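You operate a simulated robot arm through the tools that you are given. There is no shell and no other tool. Be economical: measure what you need, move in short steps, check, and stop when the job is done.

The job below is to be done with a simulated robot arm. You get a single attempt, and the scene is never put back.

JOB
Check the sealed can with the white band: push it to REJECT if low, else put it back.
Fine: turn the push air on before the check and leave it on; air level and the other cans stay untouched. Set down upright: what you pick out.

Only the result counts: the job must be done as asked and must still hold three seconds after the hand-in. Knocking over, shifting, dropping, spilling or breaking anything else fails it.

ROBOT AND FRAMES
A 7-joint arm with a two-finger parallel gripper, fixed in place. Base frame: the origin is at the foot of the arm, x ahead of it, y to its left, z up. Readings come in mm, degrees, newtons and seconds.
With the tool pointing down near the work surface it reaches from about 300 to 700 mm from the base axis. Its first joint turns from -66.0 to 66.0 degrees. Payload 1.57 kg.
Tool frame: the origin (TCP) lies between the finger pads and is the grasp point; the fingertips stand 30 mm ahead of it; z points along the fingers, y is the line along which they close. Largest opening 110 mm; finger width 24, thickness 12; the body of the gripper, 48 by 112 mm, starts 78 mm behind the TCP.
Orientation is that of the tool frame in the base frame, as a unit quaternion [w, x, y, z]. With the fingers straight down and closing along the base's y, the tool's x points along the base's -x, its y along +y and its z along -z.

CONTROLS
- The arm moves only by the tool drive_tool. Its argument "steps" is a list of rows, each a list of 6 numbers: the shift along the base's x, y, z in mm, then the turn, a rotation vector about the base's x, y, z in degrees. In form: [[x, y, z, wx, wy, wz], ...]. A call has 1 to 20 rows; each row is the pose to reach, as a shift and turn from the pose commanded when the call began. "fingers" is the opening, from 0 (shut) to 1 (fully open), set as the call begins (left out, the last holds). Rows are played at 5 a second. More than 50 mm and 8.6 degrees between two rows, or a gripper value outside its range, and nothing of the call is played. Where a pose cannot be reached the arm comes as near as it can. A force on the tool above 40 N (or 10 N above the force at the start of the call, whichever is more), or a blocked arm, ends the call early, and 0.2 s more pass. The fingers move at their own pace (about 108 mm/s each) and stop on an object; they squeeze with about 29 N. The grip force told is the motor's: it shows also when the fingers shut on nothing. Time passes only in rows, and 0.2 s behind the last, so rows that repeat a pose let the fingers close. The reply holds the time, the measured pose of the TCP, the force on the tool along the base axes, the opening and the grip force, in the units named above and with some noise, with the torque about the TCP (base axes, N m) and any sound that the robot's microphone picked up.
- Cameras (640 x 400 px; columns grow to the right, rows downward): "scene" is fixed at [164.5, -392.7, 1425.3]; the picture's right is [0.76, -0.65, 0.00], its down [-0.33, -0.39, -0.86] and it looks along [0.56, 0.66, -0.51] (base axes); focal length 325 px, centre (320, 200). "wrist" rides on the gripper at [70, 16, -141] in the tool frame; the picture's right is [-0.23, 0.97, 0.00], its down [-0.85, -0.20, -0.48] and it looks along [-0.47, -0.11, 0.88] (tool axes); focal length 222 px, centre (320, 200). There is no depth. A picture from a camera that has moved, and an enlarged one, comes with that camera's place and axes in the base frame and with its lens. The place of the scene camera against the robot may be out by one fixed shift of up to 18 mm in any direction.
- get_image(camera): a new picture of that camera. The clock stands still meanwhile.
- zoom(camera, box): a new picture of the part [left, top, right, bottom] of that camera's present view, enlarged. The clock stands still meanwhile.
- job_done(): hands the job in; it is judged then, once.

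Go step by step. Nothing tells you positions but the pictures and the camera data: compare them with the known pose of the tool, close in by small moves and look again before you grip or let go. The budget is 120 turns and 68 pictures, counting those below and the enlarged ones. Unless the task says otherwise, let go and move clear before handing in, and close with one line.

The tools are called after ">>>" by a JSON object that holds its "api" and its "payload". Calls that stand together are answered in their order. drive_tool: Moves the arm, as the interface text tells. Its arguments: {"type":"object","properties":{"steps":{"type":"array","items":{"type":"array","items":{"type":"number"}}},"fingers":{"type":"number"}},"required":["steps"]} The other tools are called the same way: get_image (camera) takes a picture; zoom (camera, box) takes an enlarged picture of a part of a camera's view; job_done () hands the job in.

At the start:

```text
time: 0.0
eef_pos: [440.3, 13.7, 1208.6]
tool_rot: [0.0, 0.0, 1.0, 0.0]
wrist_force: [-0.6, 0.3, -0.3]
wrist_torque: [-0.03, -0.02, 0.0]
gripper_width: 110.0
grip_force: 0.0
```

scene: 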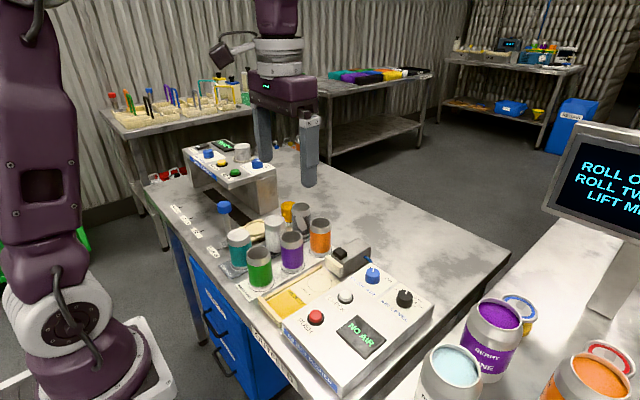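
wrist: 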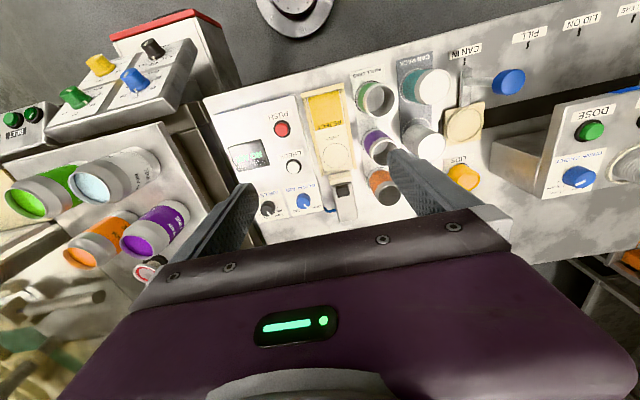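

I see a bench with a check-weigher box showing "NO AIR", a row of cans and a rack. I'll look closer before doing anything.

>>> {"api": "zoom", "payload": {"camera": "scene", "box": [200, 180, 440, 400]}}

>>> {"api": "zoom", "payload": {"camera": "wrist", "box": [200, 60, 520, 260]}}

>>> {"api": "zoom", "payload": {"camera": "scene", "box": [540, 120, 640, 250]}}

```text
1.82 times, centred on (320, 290) of scene
camera zoom: at [164.5, -392.7, 1425.3], right [0.76, -0.65, 0.0], down [-0.33, -0.39, -0.86], along [0.56, 0.66, -0.51], focal length 590 px, centre (320, 36)
```

zoom: 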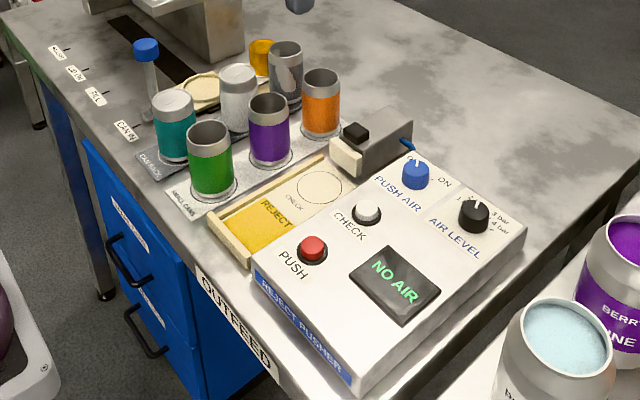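

```text
2.00 times, centred on (360, 160) of wrist
camera zoom: at [370.5, 29.7, 1349.9], right [0.23, 0.97, 0.0], down [0.85, -0.2, 0.48], along [0.47, -0.11, -0.88], focal length 444 px, centre (240, 280)
```

zoom: 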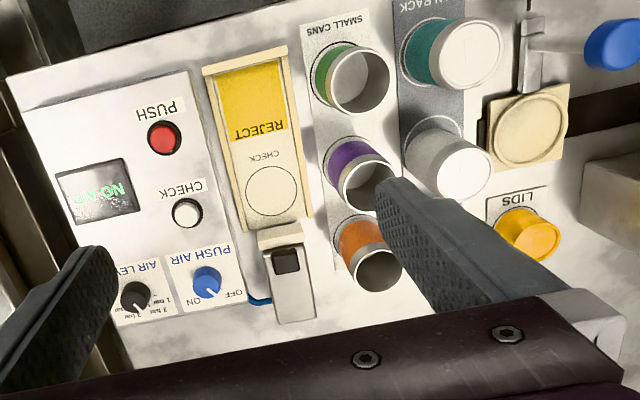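

```text
3.08 times, centred on (590, 185) of scene
camera zoom: at [164.5, -392.7, 1425.3], right [0.76, -0.65, 0.0], down [-0.33, -0.39, -0.86], along [0.56, 0.66, -0.51], focal length 999 px, centre (-511, 246)
```

zoom: 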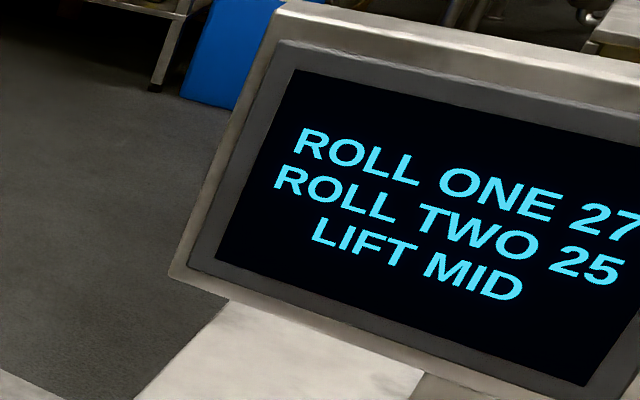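

>>> {"api": "zoom", "payload": {"camera": "scene", "box": [220, 190, 340, 290]}}

>>> {"api": "zoom", "payload": {"camera": "scene", "box": [320, 250, 440, 350]}}

>>> {"api": "drive_tool", "payload": {"steps": [[-40, 20, 0, 0, 0, 0], [-80, 40, 0, 0, 0, 0], [-80, 40, 0, 0, 0, 0]]}}

>>> {"api": "get_image", "payload": {"camera": "wrist"}}

```text
4.00 times, centred on (280, 240) of scene
camera zoom: at [164.5, -392.7, 1425.3], right [0.76, -0.65, 0.0], down [-0.33, -0.39, -0.86], along [0.56, 0.66, -0.51], focal length 1299 px, centre (480, 40)
```

zoom: 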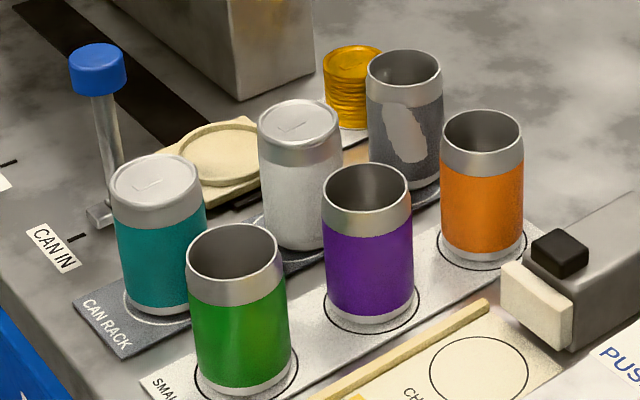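

```text
4.00 times, centred on (380, 300) of scene
camera zoom: at [164.5, -392.7, 1425.3], right [0.76, -0.65, 0.0], down [-0.33, -0.39, -0.86], along [0.56, 0.66, -0.51], focal length 1299 px, centre (80, -200)
```

zoom: 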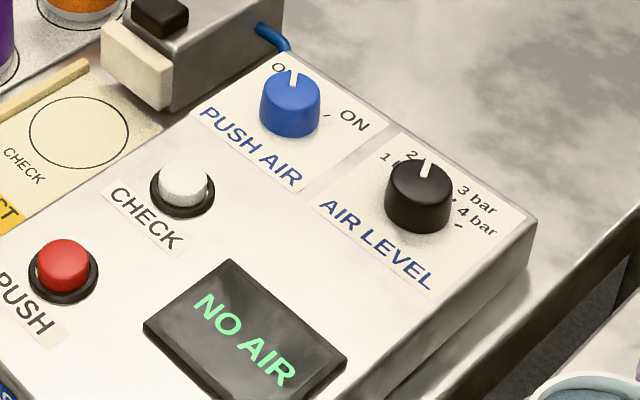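

```text
time: 0.8
eef_pos: [359.4, 54.4, 1208.3]
tool_rot: [0.0, 0.0, 1.0, 0.001]
wrist_force: [0.1, -0.7, 0.6]
wrist_torque: [-0.01, -0.03, 0.03]
gripper_width: 110.1
grip_force: 0.1
```

```text
60 pictures are left
camera wrist: at [289.4, 69.7, 1349.5], right [0.23, 0.97, 0.0], down [0.85, -0.2, 0.48], along [0.47, -0.11, -0.88], focal length 222 px, centre (320, 200)
```

wrist: 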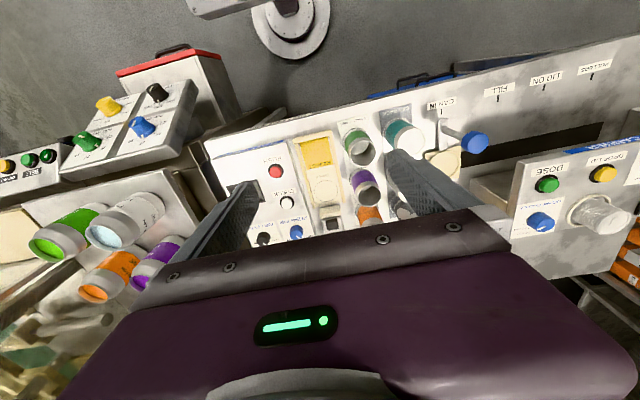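

The white-banded, lidded can is the middle one in the CAN RACK. The blue PUSH AIR knob is at about (594, -62, 915) and points to OFF, so I'll move above it.

>>> {"api": "drive_tool", "payload": {"steps": [[33, -17, -18, 0, 0, 0], [67, -33, -36, 0, 0, 0], [100, -50, -54, 0, 0, 0], [134, -66, -72, 0, 0, 0], [167, -83, -90, 0, 0, 0], [200, -99, -110, 0, 0, 0], [234, -116, -128, 0, 0, 0], [234, -116, -128, 0, 0, 0]]}}

>>> {"api": "get_image", "payload": {"camera": "wrist"}}

>>> {"api": "get_image", "payload": {"camera": "scene"}}

```text
time: 2.6
eef_pos: [593.0, -61.8, 1081.3]
tool_rot: [0.0, 0.0, 1.0, 0.0]
wrist_force: [-0.4, 0.0, -0.5]
wrist_torque: [-0.02, 0.02, -0.03]
gripper_width: 110.0
grip_force: 0.1
```

```text
59 pictures are left
camera wrist: at [523.0, -45.7, 1223.9], right [0.23, 0.97, 0.0], down [0.86, -0.2, 0.48], along [0.47, -0.11, -0.88], focal length 222 px, centre (320, 200)
```

wrist: 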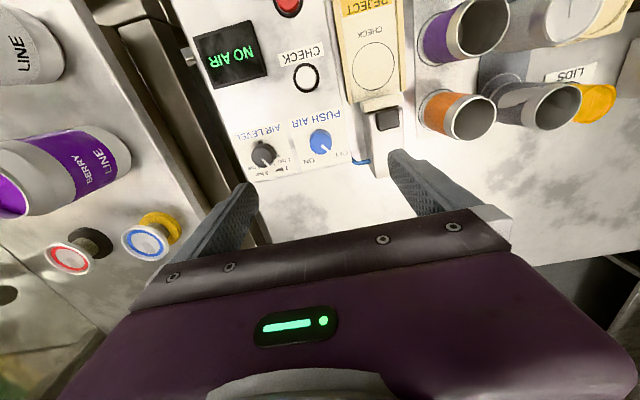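

```text
58 pictures are left
```

scene: 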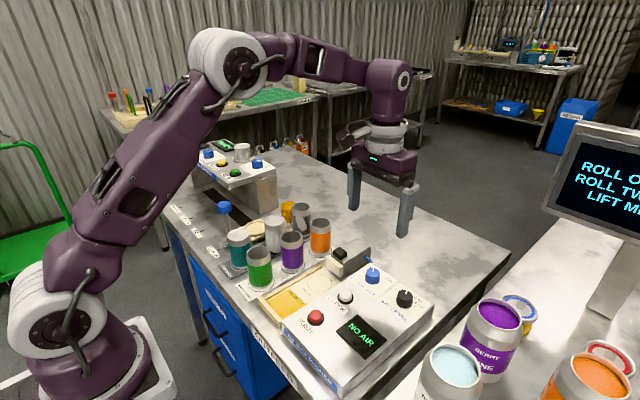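

>>> {"api": "zoom", "payload": {"camera": "wrist", "box": [240, 100, 400, 200]}}

```text
4.00 times, centred on (320, 150) of wrist
camera zoom: at [523.0, -45.7, 1223.9], right [0.23, 0.97, 0.0], down [0.86, -0.2, 0.48], along [0.47, -0.11, -0.88], focal length 888 px, centre (320, 400)
```

zoom: 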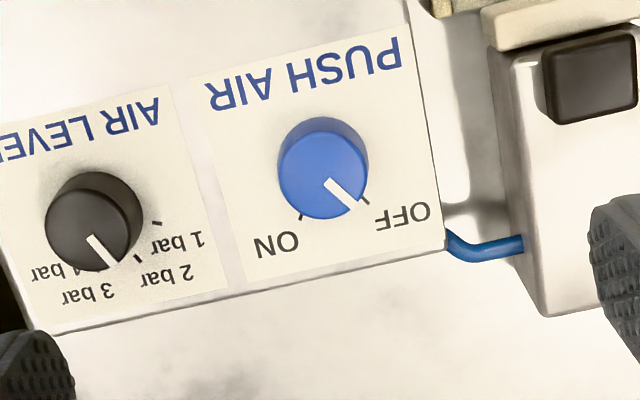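

Knob centre is about (601, -63), and OFF to ON is roughly -66° about z. I'll lower toward it with the fingers partly closed and check its height.

>>> {"api": "drive_tool", "payload": {"steps": [[8, -1.5, -40, 0, 0, 0], [8, -1.5, -80, 0, 0, 0], [8, -1.5, -115, 0, 0, 0], [8, -1.5, -130, 0, 0, 0], [8, -1.5, -130, 0, 0, 0]], "fingers": 0.58}}

>>> {"api": "get_image", "payload": {"camera": "wrist"}}

>>> {"api": "zoom", "payload": {"camera": "scene", "box": [320, 210, 440, 310]}}

```text
time: 3.8
eef_pos: [601.3, -62.9, 951.9]
tool_rot: [0.0, 0.0, 1.0, 0.001]
wrist_force: [0.0, 0.0, -0.8]
wrist_torque: [0.0, 0.01, 0.01]
gripper_width: 63.9
grip_force: 0.1
```

```text
56 pictures are left
camera wrist: at [532.5, -46.8, 1094.1], right [0.23, 0.97, 0.0], down [0.85, -0.2, 0.48], along [0.47, -0.11, -0.88], focal length 222 px, centre (320, 200)
```

wrist: 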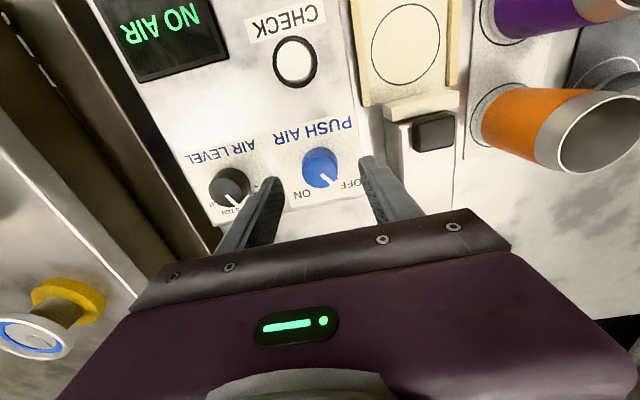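

```text
4.00 times, centred on (380, 260) of scene
camera zoom: at [164.5, -392.7, 1425.3], right [0.76, -0.65, 0.0], down [-0.33, -0.39, -0.86], along [0.56, 0.66, -0.51], focal length 1299 px, centre (80, -40)
```

zoom: 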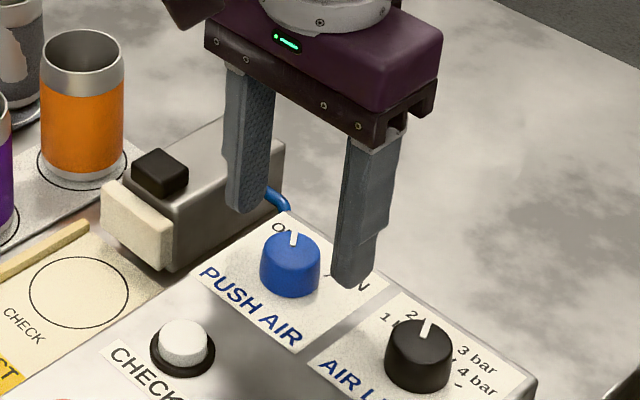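

>>> {"api": "drive_tool", "payload": {"steps": [[1.5, 0, -12, 0, 0, 0], [1.5, 0, -22, 0, 0, 0], [1.5, 0, -28, 0, 0, 0], [1.5, 0, -28, 0, 0, 0]]}}

>>> {"api": "zoom", "payload": {"camera": "wrist", "box": [220, 90, 420, 215]}}

>>> {"api": "zoom", "payload": {"camera": "scene", "box": [320, 210, 440, 310]}}

```text
time: 4.8
eef_pos: [604.6, -65.0, 925.3]
tool_rot: [-0.001, 0.0, 1.0, 0.0]
wrist_force: [-5.7, -0.3, 10.9]
wrist_torque: [0.38, 0.27, 0.29]
gripper_width: 63.6
grip_force: 0.0
stopped in row 4: the force on the tool passed its limit at 43 N (the readings are from after the stop); the commanded pose is now the measured one
```

```text
3.20 times, centred on (320, 152) of wrist
camera zoom: at [534.6, -48.1, 1067.9], right [0.23, 0.97, 0.0], down [0.86, -0.2, 0.48], along [0.47, -0.11, -0.88], focal length 711 px, centre (320, 352)
```

zoom: 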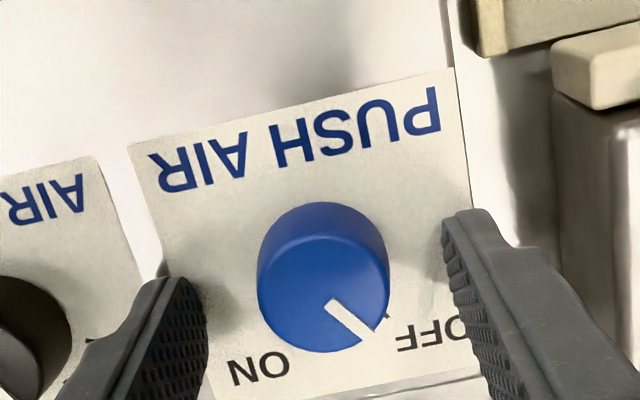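

```text
4.00 times, centred on (380, 260) of scene
camera zoom: at [164.2, -392.7, 1425.3], right [0.76, -0.65, 0.0], down [-0.33, -0.39, -0.86], along [0.56, 0.66, -0.51], focal length 1299 px, centre (80, -40)
```

zoom: 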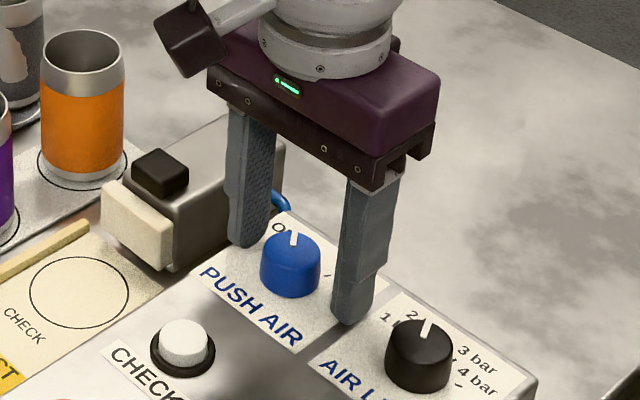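

The tips touched the panel, so its surface is at about z 894. I'll lift 5 mm, centre on the knob and close.

>>> {"api": "drive_tool", "payload": {"steps": [[0, 0, 5, 0, 0, 0], [-2.5, 1.7, 5, 0, 0, 0], [-2.5, 1.7, 5, 0, 0, 0]]}}

>>> {"api": "drive_tool", "payload": {"steps": [[0, 0, 0, 0, 0, 0], [0, 0, 0, 0, 0, 0], [0, 0, 0, 0, 0, 0]], "fingers": 0.2}}

>>> {"api": "zoom", "payload": {"camera": "wrist", "box": [220, 90, 420, 215]}}

```text
time: 5.6
eef_pos: [601.7, -62.5, 930.7]
tool_rot: [0.001, 0.001, 1.0, -0.001]
wrist_force: [-0.8, 0.0, 0.5]
wrist_torque: [-0.01, -0.02, -0.01]
gripper_width: 63.8
grip_force: 0.1
```

```text
time: 6.4
eef_pos: [601.7, -61.9, 930.5]
tool_rot: [0.001, 0.0, 1.0, 0.001]
wrist_force: [-0.5, 3.0, 1.6]
wrist_torque: [0.12, 0.06, -0.02]
gripper_width: 32.3
grip_force: 40.5
```

```text
3.20 times, centred on (320, 152) of wrist
camera zoom: at [532.2, -46.4, 1072.1], right [0.23, 0.97, 0.0], down [0.85, -0.2, 0.48], along [0.47, -0.11, -0.88], focal length 711 px, centre (320, 352)
```

zoom: 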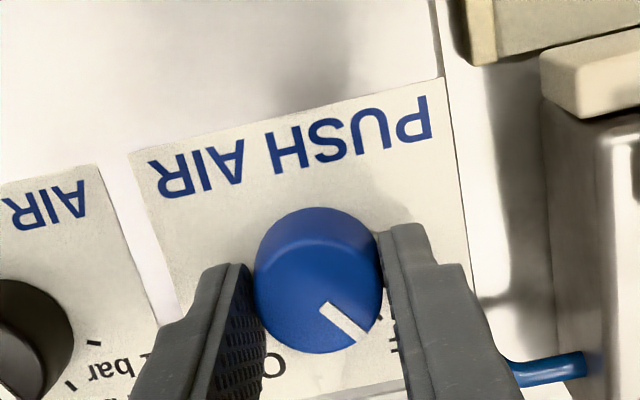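

The knob is gripped. Turning it by -66° toward ON.

>>> {"api": "drive_tool", "payload": {"steps": [[0, 0, 0, 0, 0, -6], [0, 0, 0, 0, 0, -12], [0, 0, 0, 0, 0, -18], [0, 0, 0, 0, 0, -24], [0, 0, 0, 0, 0, -30], [0, 0, 0, 0, 0, -36], [0, 0, 0, 0, 0, -42], [0, 0, 0, 0, 0, -48], [0, 0, 0, 0, 0, -54], [0, 0, 0, 0, 0, -60], [0, 0, 0, 0, 0, -66], [0, 0, 0, 0, 0, -66]]}}

>>> {"api": "get_image", "payload": {"camera": "wrist"}}

>>> {"api": "zoom", "payload": {"camera": "scene", "box": [280, 230, 440, 370]}}

```text
time: 9.0
eef_pos: [601.4, -63.8, 929.0]
tool_rot: [-0.001, 0.545, 0.838, -0.003]
wrist_force: [-20.2, -20.7, 4.8]
wrist_torque: [-0.9, 0.55, 0.05]
gripper_width: 32.2
grip_force: 40.9
```

```text
51 pictures are left
camera wrist: at [588.3, 6.4, 1072.0], right [0.98, 0.19, 0.0], down [0.17, -0.86, 0.48], along [0.09, -0.47, -0.88], focal length 222 px, centre (320, 200)
```

wrist: 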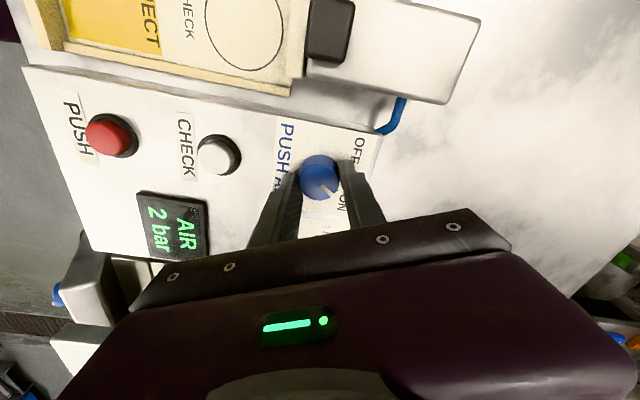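

```text
2.86 times, centred on (360, 300) of scene
camera zoom: at [163.9, -393.2, 1425.2], right [0.76, -0.65, 0.0], down [-0.33, -0.38, -0.86], along [0.56, 0.66, -0.51], focal length 928 px, centre (206, -86)
```

zoom: 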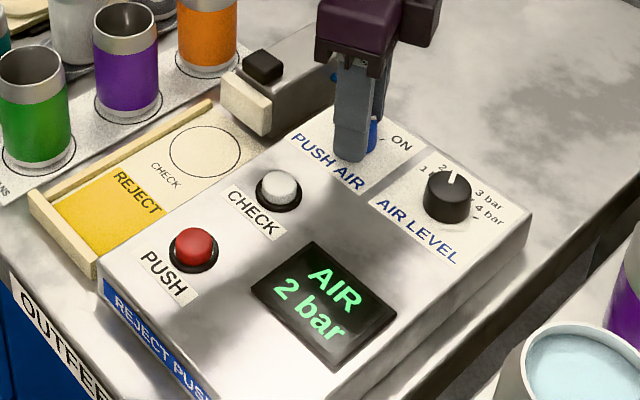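

The display now reads "AIR 2 bar". I'll release the knob and lift straight up.

>>> {"api": "drive_tool", "payload": {"steps": [[0, 0, 0, 0, 0, 0], [0, 0, 0, 0, 0, 0], [0, 0, 15, 0, 0, 0], [0, 0, 55, 0, 0, 0], [0, 0, 100, 0, 0, 0], [0, 0, 130, 0, 0, 0], [0, 0, 130, 0, 0, 0]], "fingers": 0.52}}

>>> {"api": "zoom", "payload": {"camera": "scene", "box": [280, 230, 440, 370]}}

>>> {"api": "get_image", "payload": {"camera": "wrist"}}

```text
time: 10.6
eef_pos: [600.2, -62.2, 1061.7]
tool_rot: [0.0, 0.545, 0.838, -0.002]
wrist_force: [0.3, -0.1, -1.1]
wrist_torque: [-0.01, 0.0, 0.01]
gripper_width: 56.9
grip_force: 0.1
```

```text
2.86 times, centred on (360, 300) of scene
camera zoom: at [164.5, -392.7, 1425.3], right [0.76, -0.65, 0.0], down [-0.33, -0.39, -0.86], along [0.56, 0.66, -0.51], focal length 928 px, centre (206, -86)
```

zoom: 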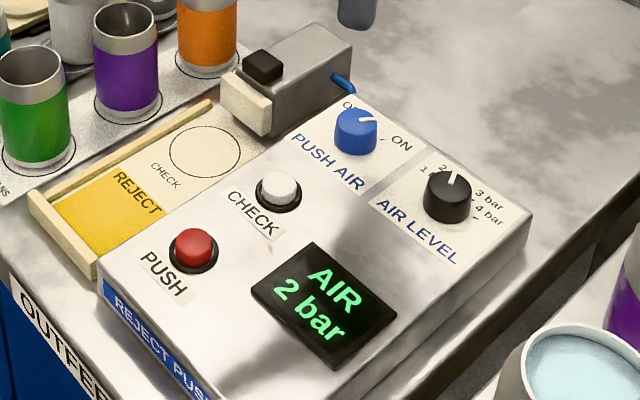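

```text
48 pictures are left
camera wrist: at [587.2, 8.3, 1202.6], right [0.98, 0.19, 0.0], down [0.17, -0.86, 0.48], along [0.09, -0.47, -0.88], focal length 222 px, centre (320, 200)
```

wrist: 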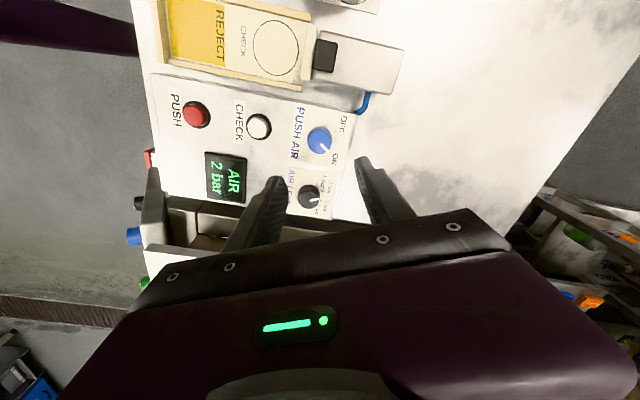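

Air is on. Next I'll go to the can rack with the tool turned back and look at the white can from above.

>>> {"api": "drive_tool", "payload": {"steps": [[0, 0, 45, 0, 0, 6], [0, 0, 88, 0, 0, 12], [-12, 21, 88, 0, 0, 18], [-26, 42, 88, 0, 0, 24], [-40, 64, 88, 0, 0, 30], [-52, 85, 88, 0, 0, 36], [-64, 106, 88, 0, 0, 42], [-76, 127, 88, 0, 0, 48], [-88, 148, 88, 0, 0, 54], [-100, 170, 88, 0, 0, 60], [-110, 190, 88, 0, 0, 66], [-120, 222, 88, 0, 0, 66], [-120, 222, 88, 0, 0, 66]], "fingers": 1}}

>>> {"api": "get_image", "payload": {"camera": "wrist"}}

>>> {"api": "get_image", "payload": {"camera": "scene"}}

```text
time: 13.4
eef_pos: [483.1, 159.0, 1147.7]
tool_rot: [0.001, 0.0, 1.0, -0.001]
wrist_force: [-0.5, 0.2, -0.2]
wrist_torque: [0.02, 0.0, 0.0]
gripper_width: 110.0
grip_force: 0.0
```

```text
47 pictures are left
camera wrist: at [413.8, 174.0, 1289.8], right [0.23, 0.97, 0.0], down [0.85, -0.2, 0.48], along [0.47, -0.11, -0.88], focal length 222 px, centre (320, 200)
```

wrist: 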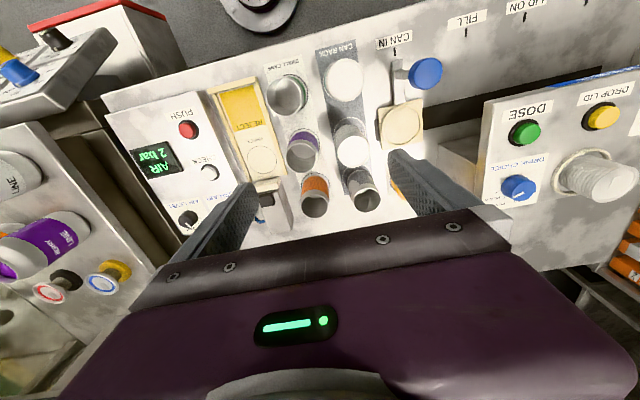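

```text
46 pictures are left
```

scene: 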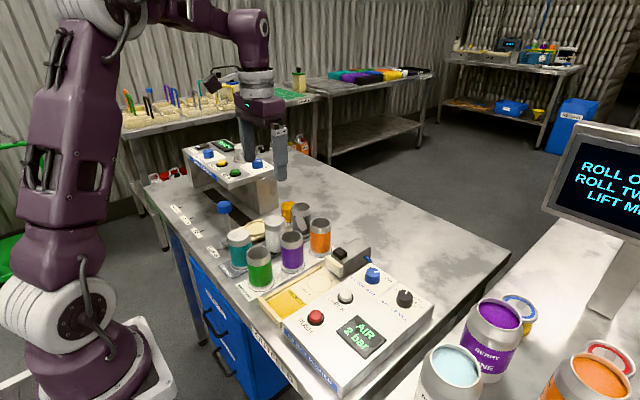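

>>> {"api": "zoom", "payload": {"camera": "wrist", "box": [250, 40, 442, 160]}}

>>> {"api": "zoom", "payload": {"camera": "wrist", "box": [250, 110, 442, 230]}}

```text
3.33 times, centred on (346, 100) of wrist
camera zoom: at [413.8, 174.0, 1289.8], right [0.23, 0.97, 0.0], down [0.85, -0.2, 0.48], along [0.47, -0.11, -0.88], focal length 740 px, centre (233, 533)
```

zoom: 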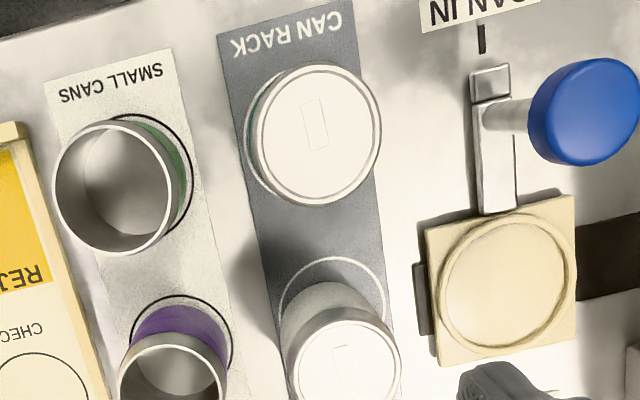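

```text
3.33 times, centred on (346, 170) of wrist
camera zoom: at [413.8, 174.0, 1289.8], right [0.23, 0.97, 0.0], down [0.85, -0.2, 0.48], along [0.47, -0.11, -0.88], focal length 740 px, centre (233, 300)
```

zoom: 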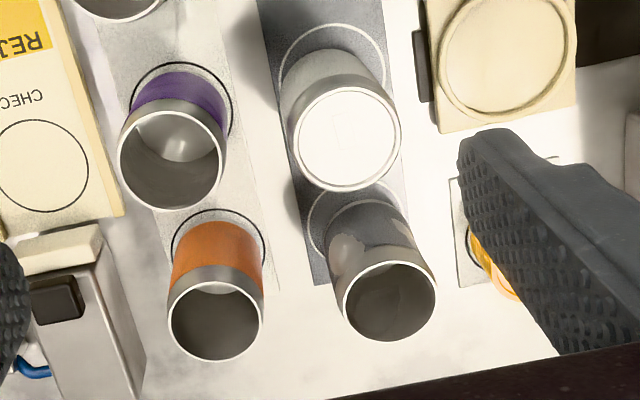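

The white can's axis is near (512, 201) with its top near z 988. A -45° tool turn gives the fingers the most room between neighbours, so I'll hover above it.

>>> {"api": "drive_tool", "payload": {"steps": [[5, 7, -8, 0, 0, -8], [10, 14, -16, 0, 0, -16], [15, 21, -30, 0, 0, -24], [20, 28, -44, 0, 0, -32], [25, 35, -58, 0, 0, -40], [29, 42, -70, 0, 0, -45], [29, 42, -80, 0, 0, -45], [29, 42, -80, 0, 0, -45]], "fingers": 0.65}}

>>> {"api": "get_image", "payload": {"camera": "wrist"}}

>>> {"api": "zoom", "payload": {"camera": "scene", "box": [200, 140, 360, 280]}}

```text
time: 15.2
eef_pos: [509.9, 200.5, 1066.2]
tool_rot: [0.001, 0.384, 0.923, 0.0]
wrist_force: [0.1, -0.1, 0.4]
wrist_torque: [-0.03, 0.0, 0.02]
gripper_width: 71.5
grip_force: 0.0
```

```text
43 pictures are left
camera wrist: at [473.2, 262.4, 1208.1], right [0.85, 0.53, 0.0], down [0.46, -0.75, 0.48], along [0.25, -0.41, -0.88], focal length 222 px, centre (320, 200)
```

wrist: 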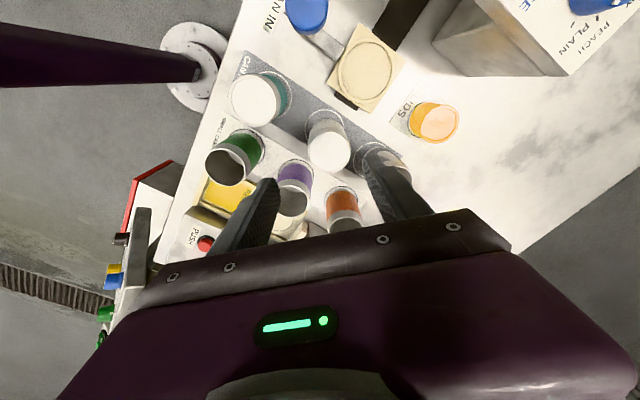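

```text
2.86 times, centred on (280, 210) of scene
camera zoom: at [164.5, -392.7, 1425.3], right [0.76, -0.65, 0.0], down [-0.33, -0.39, -0.86], along [0.56, 0.66, -0.51], focal length 928 px, centre (434, 171)
```

zoom: 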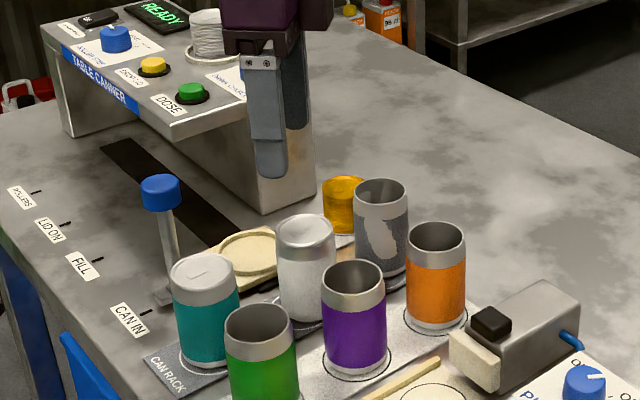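

Triangulated: lid centre is about (522, 203), top z about 957, diameter about 51. I'll adjust and descend partway, then check.

>>> {"api": "drive_tool", "payload": {"steps": [[11, 2, 0, 0, 0, 0], [11, 2, -40, 0, 0, 0], [11, 2, -70, 0, 0, 0], [11, 2, -70, 0, 0, 0]], "fingers": 0.7}}

>>> {"api": "get_image", "payload": {"camera": "wrist"}}

>>> {"api": "zoom", "payload": {"camera": "scene", "box": [200, 170, 360, 280]}}

```text
time: 16.2
eef_pos: [525.9, 203.8, 999.2]
tool_rot: [0.001, 0.383, 0.924, 0.0]
wrist_force: [-1.1, 0.0, 1.1]
wrist_torque: [-0.01, -0.02, 0.0]
gripper_width: 77.1
grip_force: 0.0
```

```text
41 pictures are left
camera wrist: at [488.3, 264.5, 1140.7], right [0.85, 0.53, 0.0], down [0.46, -0.75, 0.48], along [0.25, -0.41, -0.88], focal length 222 px, centre (320, 200)
```

wrist: 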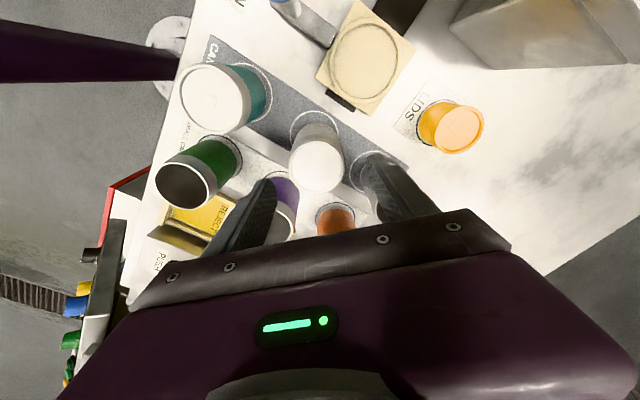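

```text
3.64 times, centred on (280, 225) of scene
camera zoom: at [164.5, -392.7, 1425.3], right [0.76, -0.65, 0.0], down [-0.33, -0.39, -0.86], along [0.56, 0.66, -0.51], focal length 1181 px, centre (466, 109)
```

zoom: 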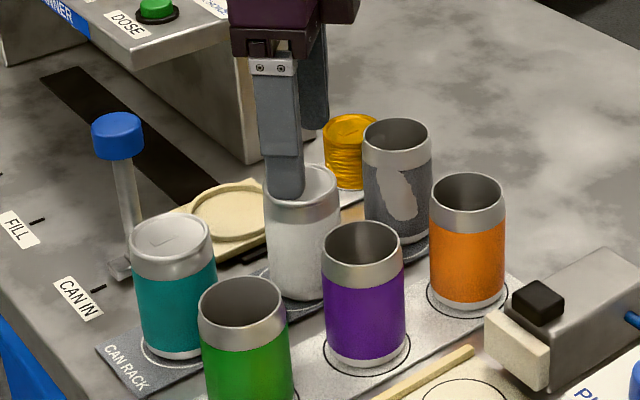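

>>> {"api": "zoom", "payload": {"camera": "wrist", "box": [240, 100, 400, 200]}}

```text
4.00 times, centred on (320, 150) of wrist
camera zoom: at [488.3, 264.5, 1140.7], right [0.85, 0.53, 0.0], down [0.46, -0.75, 0.48], along [0.25, -0.41, -0.88], focal length 888 px, centre (320, 400)
```

zoom: 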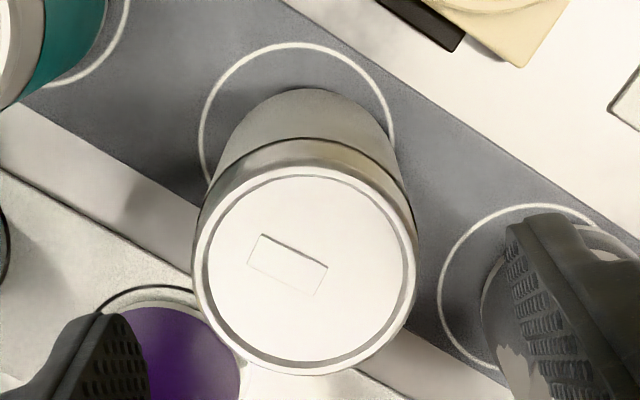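

The lid is slightly off the tool axis, by about (-4.5, +1.5). I'll correct that, go down to grip height and close.

>>> {"api": "drive_tool", "payload": {"steps": [[-4.5, 1.5, 0, 0, 0, 0], [-4.5, 1.5, -20, 0, 0, 0], [-4.5, 1.5, -42, 0, 0, 0], [-4.5, 1.5, -61, 0, 0, 0], [-4.5, 1.5, -61, 0, 0, 0]]}}

>>> {"api": "zoom", "payload": {"camera": "wrist", "box": [220, 90, 420, 215]}}

```text
time: 17.4
eef_pos: [519.9, 206.5, 936.7]
tool_rot: [0.0, 0.382, 0.924, -0.001]
wrist_force: [0.0, 0.1, -0.9]
wrist_torque: [-0.01, 0.0, 0.0]
gripper_width: 77.0
grip_force: 0.0
```

```text
3.20 times, centred on (320, 152) of wrist
camera zoom: at [481.6, 266.4, 1079.1], right [0.85, 0.53, 0.0], down [0.46, -0.74, 0.48], along [0.25, -0.41, -0.88], focal length 711 px, centre (320, 352)
```

zoom: 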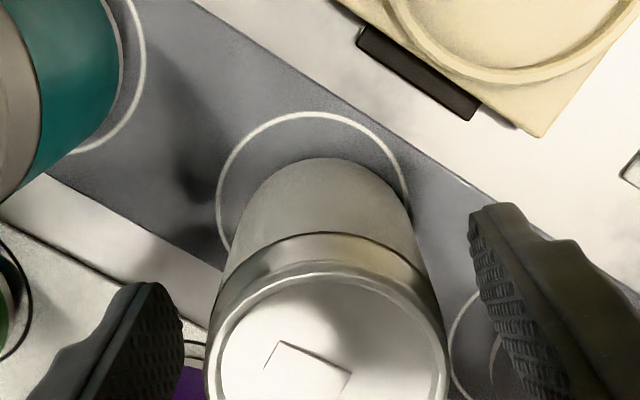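

>>> {"api": "drive_tool", "payload": {"steps": [[0, 0, 0, 0, 0, 0], [0, 0, 0, 0, 0, 0], [0, 0, 0, 0, 0, 0]], "fingers": 0.3}}

>>> {"api": "drive_tool", "payload": {"steps": [[0, 0, 5, 0, 0, 0], [0, 0, 20, 0, 0, 0], [0, 0, 60, 0, 0, 0], [0, 0, 105, 0, 0, 0], [0, 0, 105, 0, 0, 0]]}}

>>> {"api": "get_image", "payload": {"camera": "scene"}}

>>> {"api": "get_image", "payload": {"camera": "wrist"}}

```text
time: 18.2
eef_pos: [519.1, 206.2, 936.9]
tool_rot: [0.001, 0.383, 0.924, -0.001]
wrist_force: [0.3, -0.6, -1.1]
wrist_torque: [0.07, -0.03, -0.01]
gripper_width: 51.9
grip_force: 29.0
```

```text
time: 19.4
eef_pos: [515.9, 206.2, 1043.6]
tool_rot: [0.0, 0.382, 0.924, 0.0]
wrist_force: [-0.2, -0.4, -1.6]
wrist_torque: [0.03, 0.01, -0.02]
gripper_width: 52.0
grip_force: 29.0
```

```text
37 pictures are left
```

scene: 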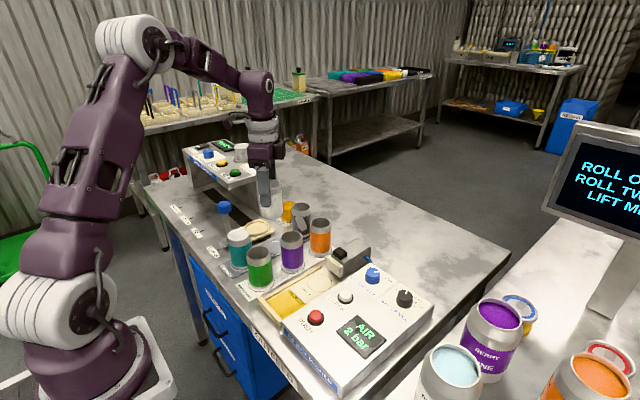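

```text
36 pictures are left
camera wrist: at [478.0, 267.6, 1184.7], right [0.85, 0.53, 0.0], down [0.46, -0.75, 0.48], along [0.25, -0.41, -0.88], focal length 222 px, centre (320, 200)
```

wrist: 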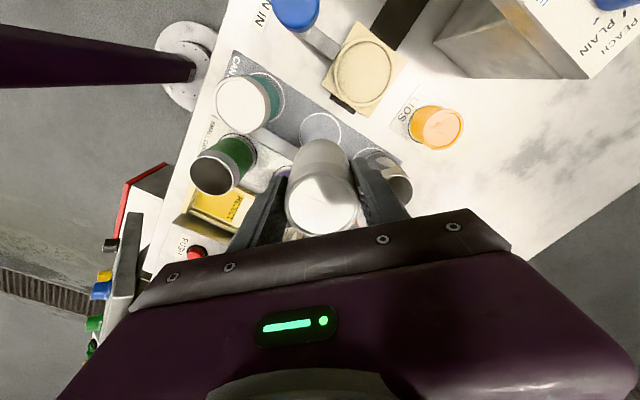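

The can is held and clear. The CHECK circle triangulates to about (527, 30, 861). I'll carry the can over there, turning back so the fingers close along y.

>>> {"api": "drive_tool", "payload": {"steps": [[0, 0, 40, 0, 0, 0], [2, -25, 50, 0, 0, 7], [4, -55, 50, 0, 0, 14], [6, -85, 50, 0, 0, 21], [7, -115, 50, 0, 0, 28], [8, -145, 50, 0, 0, 36], [9, -176, 50, 0, 0, 45], [9, -176, 50, 0, 0, 45], [9, -176, 20, 0, 0, 45], [9, -176, -20, 0, 0, 45], [9, -176, -20, 0, 0, 45]]}}

>>> {"api": "get_image", "payload": {"camera": "wrist"}}

>>> {"api": "zoom", "payload": {"camera": "scene", "box": [240, 190, 400, 320]}}

```text
refused: row 7 steps farther than a row can; nothing moved
```

```text
35 pictures are left
camera wrist: at [478.0, 267.6, 1184.7], right [0.85, 0.53, 0.0], down [0.46, -0.75, 0.48], along [0.25, -0.41, -0.88], focal length 222 px, centre (320, 200)
```

wrist: 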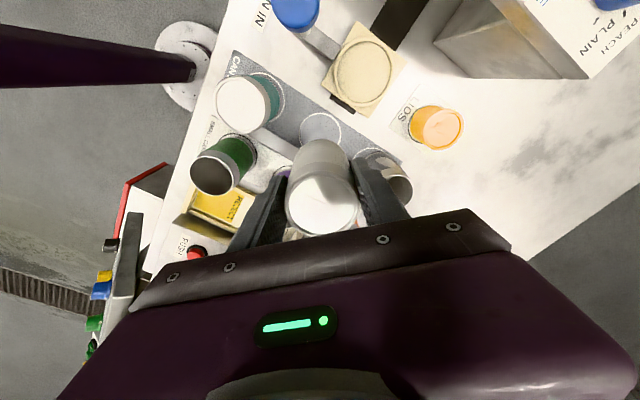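

```text
3.08 times, centred on (320, 255) of scene
camera zoom: at [164.5, -392.7, 1425.3], right [0.76, -0.65, 0.0], down [-0.33, -0.39, -0.86], along [0.56, 0.66, -0.51], focal length 999 px, centre (320, 31)
```

zoom: 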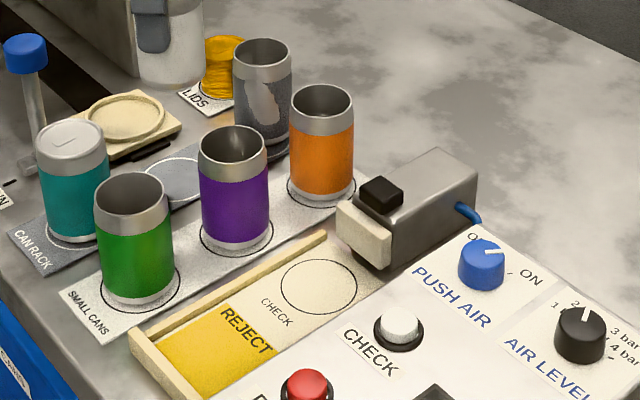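

The last move was refused because one row turned too far. I'll repeat it with finer rows.

>>> {"api": "drive_tool", "payload": {"steps": [[0, 0, 40, 0, 0, 0], [2, -25, 50, 0, 0, 7], [4, -55, 50, 0, 0, 14], [6, -85, 50, 0, 0, 21], [7, -115, 50, 0, 0, 28], [8, -145, 50, 0, 0, 35], [9, -165, 50, 0, 0, 41], [9, -176, 50, 0, 0, 45], [9, -176, 50, 0, 0, 45], [9, -176, 20, 0, 0, 45], [9, -176, -20, 0, 0, 45], [9, -176, -20, 0, 0, 45]]}}

>>> {"api": "get_image", "payload": {"camera": "wrist"}}

>>> {"api": "zoom", "payload": {"camera": "scene", "box": [240, 190, 400, 320]}}

```text
time: 22.0
eef_pos: [527.6, 31.0, 1023.6]
tool_rot: [0.002, 0.001, 1.0, -0.001]
wrist_force: [0.2, -0.5, -1.9]
wrist_torque: [0.01, 0.0, 0.03]
gripper_width: 52.2
grip_force: 29.3
```

```text
33 pictures are left
camera wrist: at [457.0, 46.0, 1166.3], right [0.23, 0.97, 0.0], down [0.85, -0.2, 0.48], along [0.47, -0.11, -0.88], focal length 222 px, centre (320, 200)
```

wrist: 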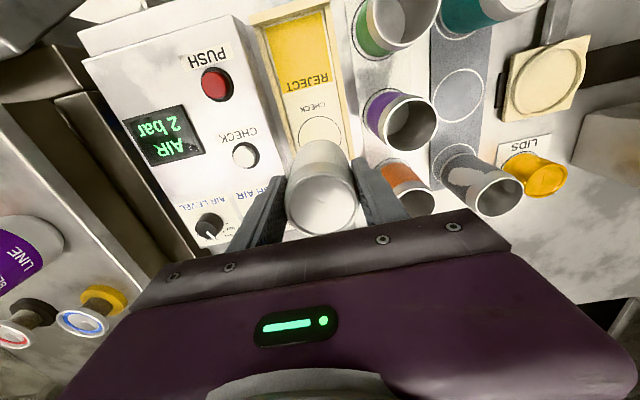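

```text
3.08 times, centred on (320, 255) of scene
camera zoom: at [164.5, -392.7, 1425.3], right [0.76, -0.65, 0.0], down [-0.33, -0.39, -0.86], along [0.56, 0.66, -0.51], focal length 999 px, centre (320, 31)
```

zoom: 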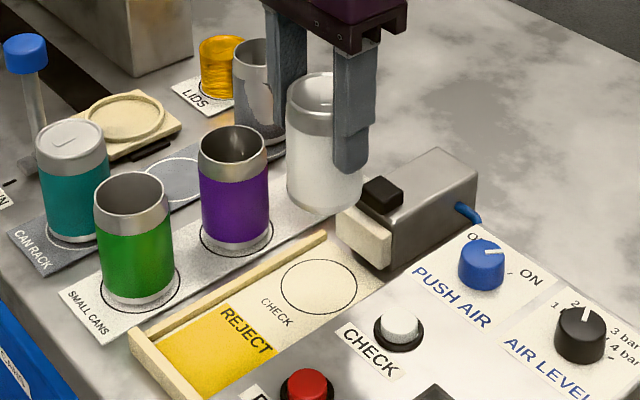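

>>> {"api": "drive_tool", "payload": {"steps": [[0, 0, -20, 0, 0, 0], [0, 0, -40, 0, 0, 0], [0, 0, -58, 0, 0, 0], [0, 0, -58, 0, 0, 0]]}}

>>> {"api": "zoom", "payload": {"camera": "wrist", "box": [220, 50, 420, 175]}}

>>> {"api": "zoom", "payload": {"camera": "scene", "box": [260, 210, 380, 310]}}

```text
time: 23.0
eef_pos: [526.3, 28.5, 965.9]
tool_rot: [0.001, 0.0, 1.0, -0.001]
wrist_force: [0.0, 0.0, -2.0]
wrist_torque: [0.01, 0.01, 0.0]
gripper_width: 51.9
grip_force: 28.9
```

```text
3.20 times, centred on (320, 112) of wrist
camera zoom: at [457.3, 44.9, 1106.4], right [0.23, 0.97, 0.0], down [0.85, -0.2, 0.48], along [0.47, -0.11, -0.88], focal length 711 px, centre (320, 480)
```

zoom: 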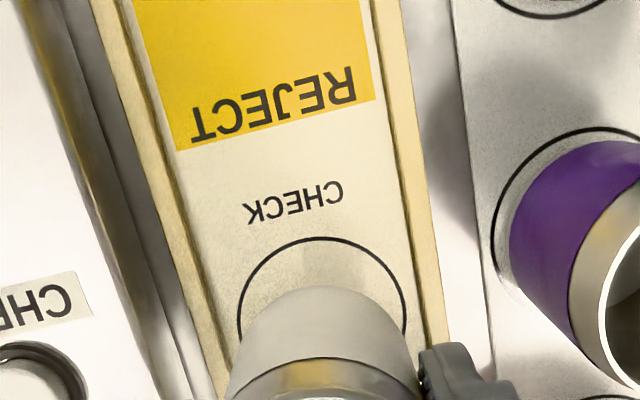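

```text
4.00 times, centred on (320, 260) of scene
camera zoom: at [164.5, -392.7, 1425.3], right [0.76, -0.65, 0.0], down [-0.33, -0.39, -0.86], along [0.56, 0.66, -0.51], focal length 1299 px, centre (320, -40)
```

zoom: 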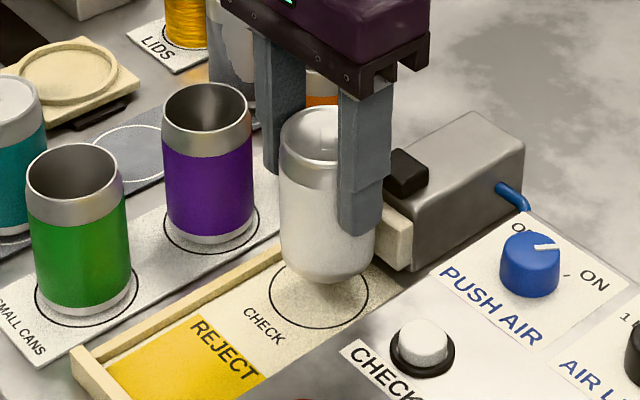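

>>> {"api": "drive_tool", "payload": {"steps": [[-2, 0.5, -8, 0, 0, 0], [-2, 0.5, -16, 0, 0, 0], [-2, 0.5, -22, 0, 0, 0], [-2, 0.5, -22, 0, 0, 0]]}}

>>> {"api": "zoom", "payload": {"camera": "scene", "box": [260, 210, 380, 310]}}

```text
time: 24.0
eef_pos: [523.1, 30.7, 941.8]
tool_rot: [0.0, -0.001, 1.0, -0.001]
wrist_force: [-0.9, 0.6, -2.7]
wrist_torque: [-0.01, 0.02, -0.04]
gripper_width: 52.1
grip_force: 29.0
```

```text
4.00 times, centred on (320, 260) of scene
camera zoom: at [164.5, -392.7, 1425.3], right [0.76, -0.65, 0.0], down [-0.33, -0.39, -0.86], along [0.56, 0.66, -0.51], focal length 1299 px, centre (320, -40)
```

zoom: 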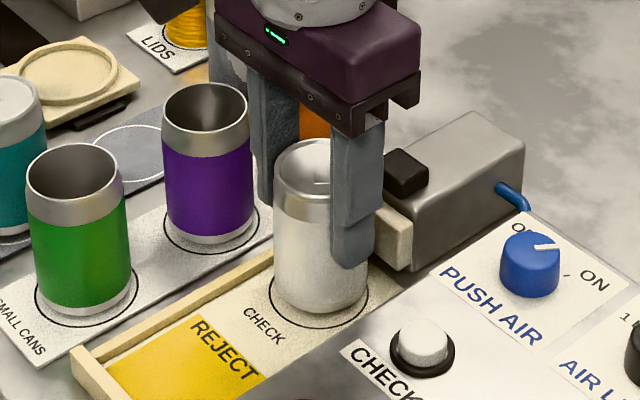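

>>> {"api": "drive_tool", "payload": {"steps": [[0, 0, -1.5, 0, 0, 0], [0, 0, -3, 0, 0, 0], [0, 0, -3, 0, 0, 0]]}}

>>> {"api": "drive_tool", "payload": {"steps": [[0, 0, -1, 0, 0, 0], [0, 0, -2, 0, 0, 0], [0, 0, -2, 0, 0, 0]]}}

```text
time: 24.8
eef_pos: [524.4, 28.7, 939.4]
tool_rot: [0.001, 0.001, 1.0, 0.001]
wrist_force: [-3.2, 2.2, 12.9]
wrist_torque: [0.11, 0.21, -0.05]
gripper_width: 52.1
grip_force: 29.4
```

```text
time: 25.6
eef_pos: [526.4, 30.1, 938.8]
tool_rot: [0.003, 0.0, 1.0, -0.002]
wrist_force: [-0.5, -0.7, 18.0]
wrist_torque: [-0.02, -0.19, -0.15]
gripper_width: 52.0
grip_force: 29.1
```

The can is down on the tray. I'll ease off slightly, open and lift straight up.

>>> {"api": "drive_tool", "payload": {"steps": [[0, 0, 1.5, 0, 0, 0], [0, 0, 1.5, 0, 0, 0]]}}

>>> {"api": "drive_tool", "payload": {"steps": [[0, 0, 0, 0, 0, 0], [0, 0, 0, 0, 0, 0], [0, 0, 20, 0, 0, 0], [0, 0, 60, 0, 0, 0], [0, 0, 105, 0, 0, 0], [0, 0, 105, 0, 0, 0]], "fingers": 0.68}}

>>> {"api": "zoom", "payload": {"camera": "scene", "box": [240, 210, 440, 370]}}

>>> {"api": "get_image", "payload": {"camera": "wrist"}}

```text
time: 26.2
eef_pos: [524.7, 30.2, 939.1]
tool_rot: [0.0, 0.0, 1.0, 0.0]
wrist_force: [0.3, 0.0, -1.5]
wrist_torque: [0.0, 0.04, -0.02]
gripper_width: 51.8
grip_force: 28.7
```

```text
time: 27.6
eef_pos: [524.3, 30.1, 1042.8]
tool_rot: [0.001, 0.0, 1.0, -0.001]
wrist_force: [-0.8, 0.4, 0.5]
wrist_torque: [-0.02, -0.03, 0.01]
gripper_width: 74.8
grip_force: 0.1
```

```text
2.50 times, centred on (340, 290) of scene
camera zoom: at [164.5, -392.7, 1425.3], right [0.76, -0.65, 0.0], down [-0.33, -0.39, -0.86], along [0.56, 0.66, -0.51], focal length 812 px, centre (270, -25)
```

zoom: 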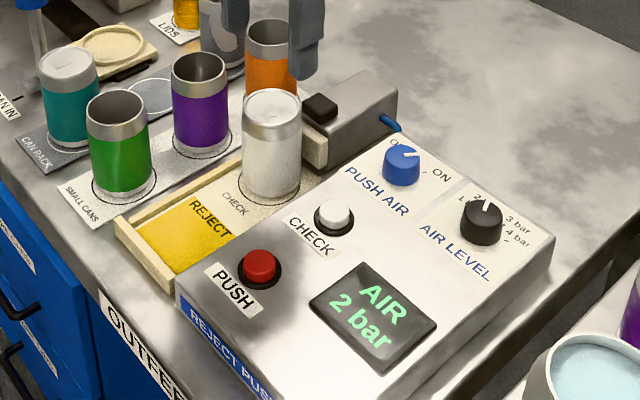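

```text
27 pictures are left
camera wrist: at [455.0, 45.9, 1184.8], right [0.23, 0.97, 0.0], down [0.85, -0.2, 0.48], along [0.47, -0.11, -0.88], focal length 222 px, centre (320, 200)
```

wrist: 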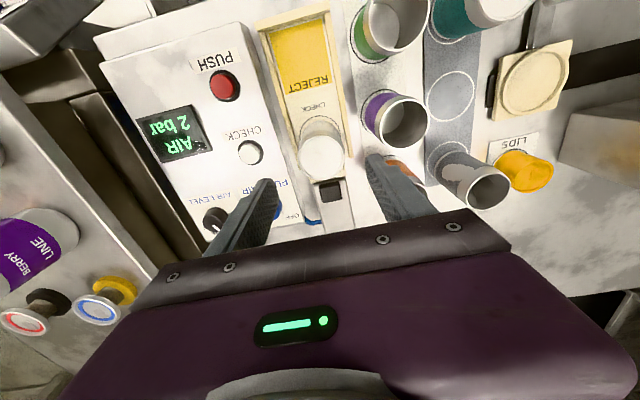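

The can stands in the CHECK circle and the display still reads AIR 2 bar. Next I'll move closed fingers over the CHECK button at about (517, -61).

>>> {"api": "drive_tool", "payload": {"steps": [[-2, -30, 0, 0, 0, 0], [-5, -60, 0, 0, 0, 0], [-7, -91, 0, 0, 0, 0], [-7, -91, -40, 0, 0, 0], [-7, -91, -70, 0, 0, 0], [-7, -91, -85, 0, 0, 0], [-7, -91, -85, 0, 0, 0]], "fingers": 0}}

>>> {"api": "zoom", "payload": {"camera": "wrist", "box": [220, 90, 420, 215]}}

>>> {"api": "zoom", "payload": {"camera": "scene", "box": [280, 230, 440, 370]}}

```text
time: 29.2
eef_pos: [516.1, -62.5, 959.4]
tool_rot: [0.001, 0.0, 1.0, 0.0]
wrist_force: [-0.3, -1.2, -1.3]
wrist_torque: [0.0, -0.02, -0.03]
gripper_width: 0.0
grip_force: 21.4
```

```text
3.20 times, centred on (320, 152) of wrist
camera zoom: at [445.8, -46.2, 1100.4], right [0.23, 0.97, 0.0], down [0.85, -0.2, 0.48], along [0.47, -0.11, -0.88], focal length 711 px, centre (320, 352)
```

zoom: 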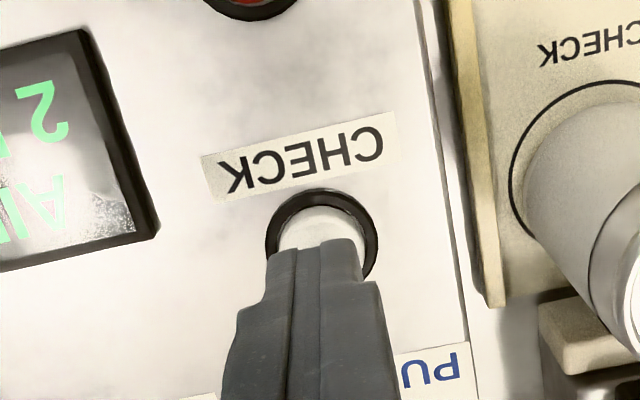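

```text
2.86 times, centred on (360, 300) of scene
camera zoom: at [164.5, -392.7, 1425.3], right [0.76, -0.65, 0.0], down [-0.33, -0.39, -0.86], along [0.56, 0.66, -0.51], focal length 928 px, centre (206, -86)
```

zoom: 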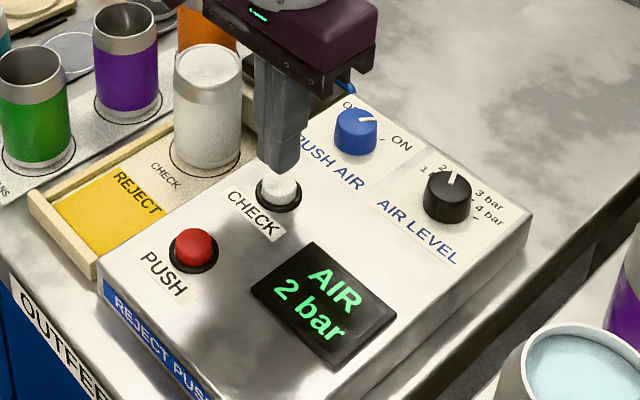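

>>> {"api": "drive_tool", "payload": {"steps": [[0, 0, -8, 0, 0, 0], [0, 0, -14, 0, 0, 0], [0, 0, -18, 0, 0, 0], [0, 0, -21, 0, 0, 0], [0, 0, -24, 0, 0, 0], [0, 0, -26, 0, 0, 0], [0, 0, -28, 0, 0, 0], [0, 0, -30, 0, 0, 0], [0, 0, -32, 0, 0, 0]]}}

>>> {"api": "zoom", "payload": {"camera": "scene", "box": [280, 230, 440, 370]}}

```text
time: 31.2
eef_pos: [518.9, -60.1, 931.4]
tool_rot: [0.006, 0.0, 1.0, -0.001]
wrist_force: [-6.5, 0.2, 36.8]
wrist_torque: [0.01, 0.54, 0.01]
gripper_width: 0.0
grip_force: 21.0
heard: click
stopped in row 9: the force on the tool passed its limit at 40 N (the readings are from after the stop); the commanded pose is now the measured one
```

```text
2.86 times, centred on (360, 300) of scene
camera zoom: at [163.0, -392.4, 1425.5], right [0.76, -0.65, 0.0], down [-0.33, -0.39, -0.86], along [0.56, 0.66, -0.51], focal length 928 px, centre (206, -86)
```

zoom: 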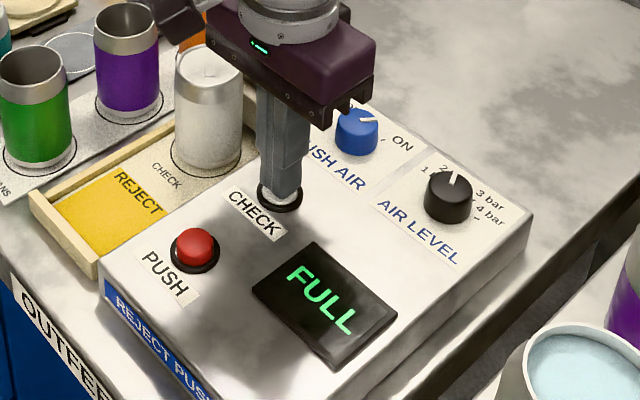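

A click was heard and the display reads FULL, so the can isn't low and goes back in the rack. I'll lift, confirm the display and return over the can.

>>> {"api": "drive_tool", "payload": {"steps": [[-1, -1, 10, 0, 0, 0], [-1, -1, 30, 0, 0, 0], [-1, -1, 70, 0, 0, 0], [-1, -1, 110, 0, 0, 0], [-1, -1, 110, 0, 0, 0]]}}

>>> {"api": "zoom", "payload": {"camera": "scene", "box": [240, 210, 440, 370]}}

```text
time: 32.4
eef_pos: [517.4, -64.9, 1037.5]
tool_rot: [0.0, 0.0, 1.0, -0.001]
wrist_force: [0.2, 0.7, 0.1]
wrist_torque: [-0.01, 0.03, 0.02]
gripper_width: 0.1
grip_force: 21.0
```

```text
2.50 times, centred on (340, 290) of scene
camera zoom: at [164.5, -392.7, 1425.3], right [0.76, -0.65, 0.0], down [-0.33, -0.39, -0.86], along [0.56, 0.66, -0.51], focal length 812 px, centre (270, -25)
```

zoom: 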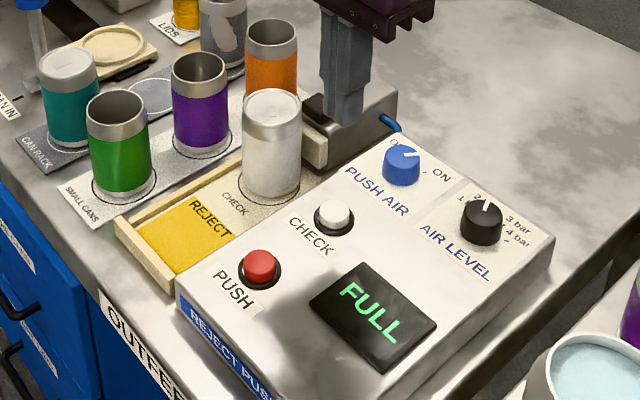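

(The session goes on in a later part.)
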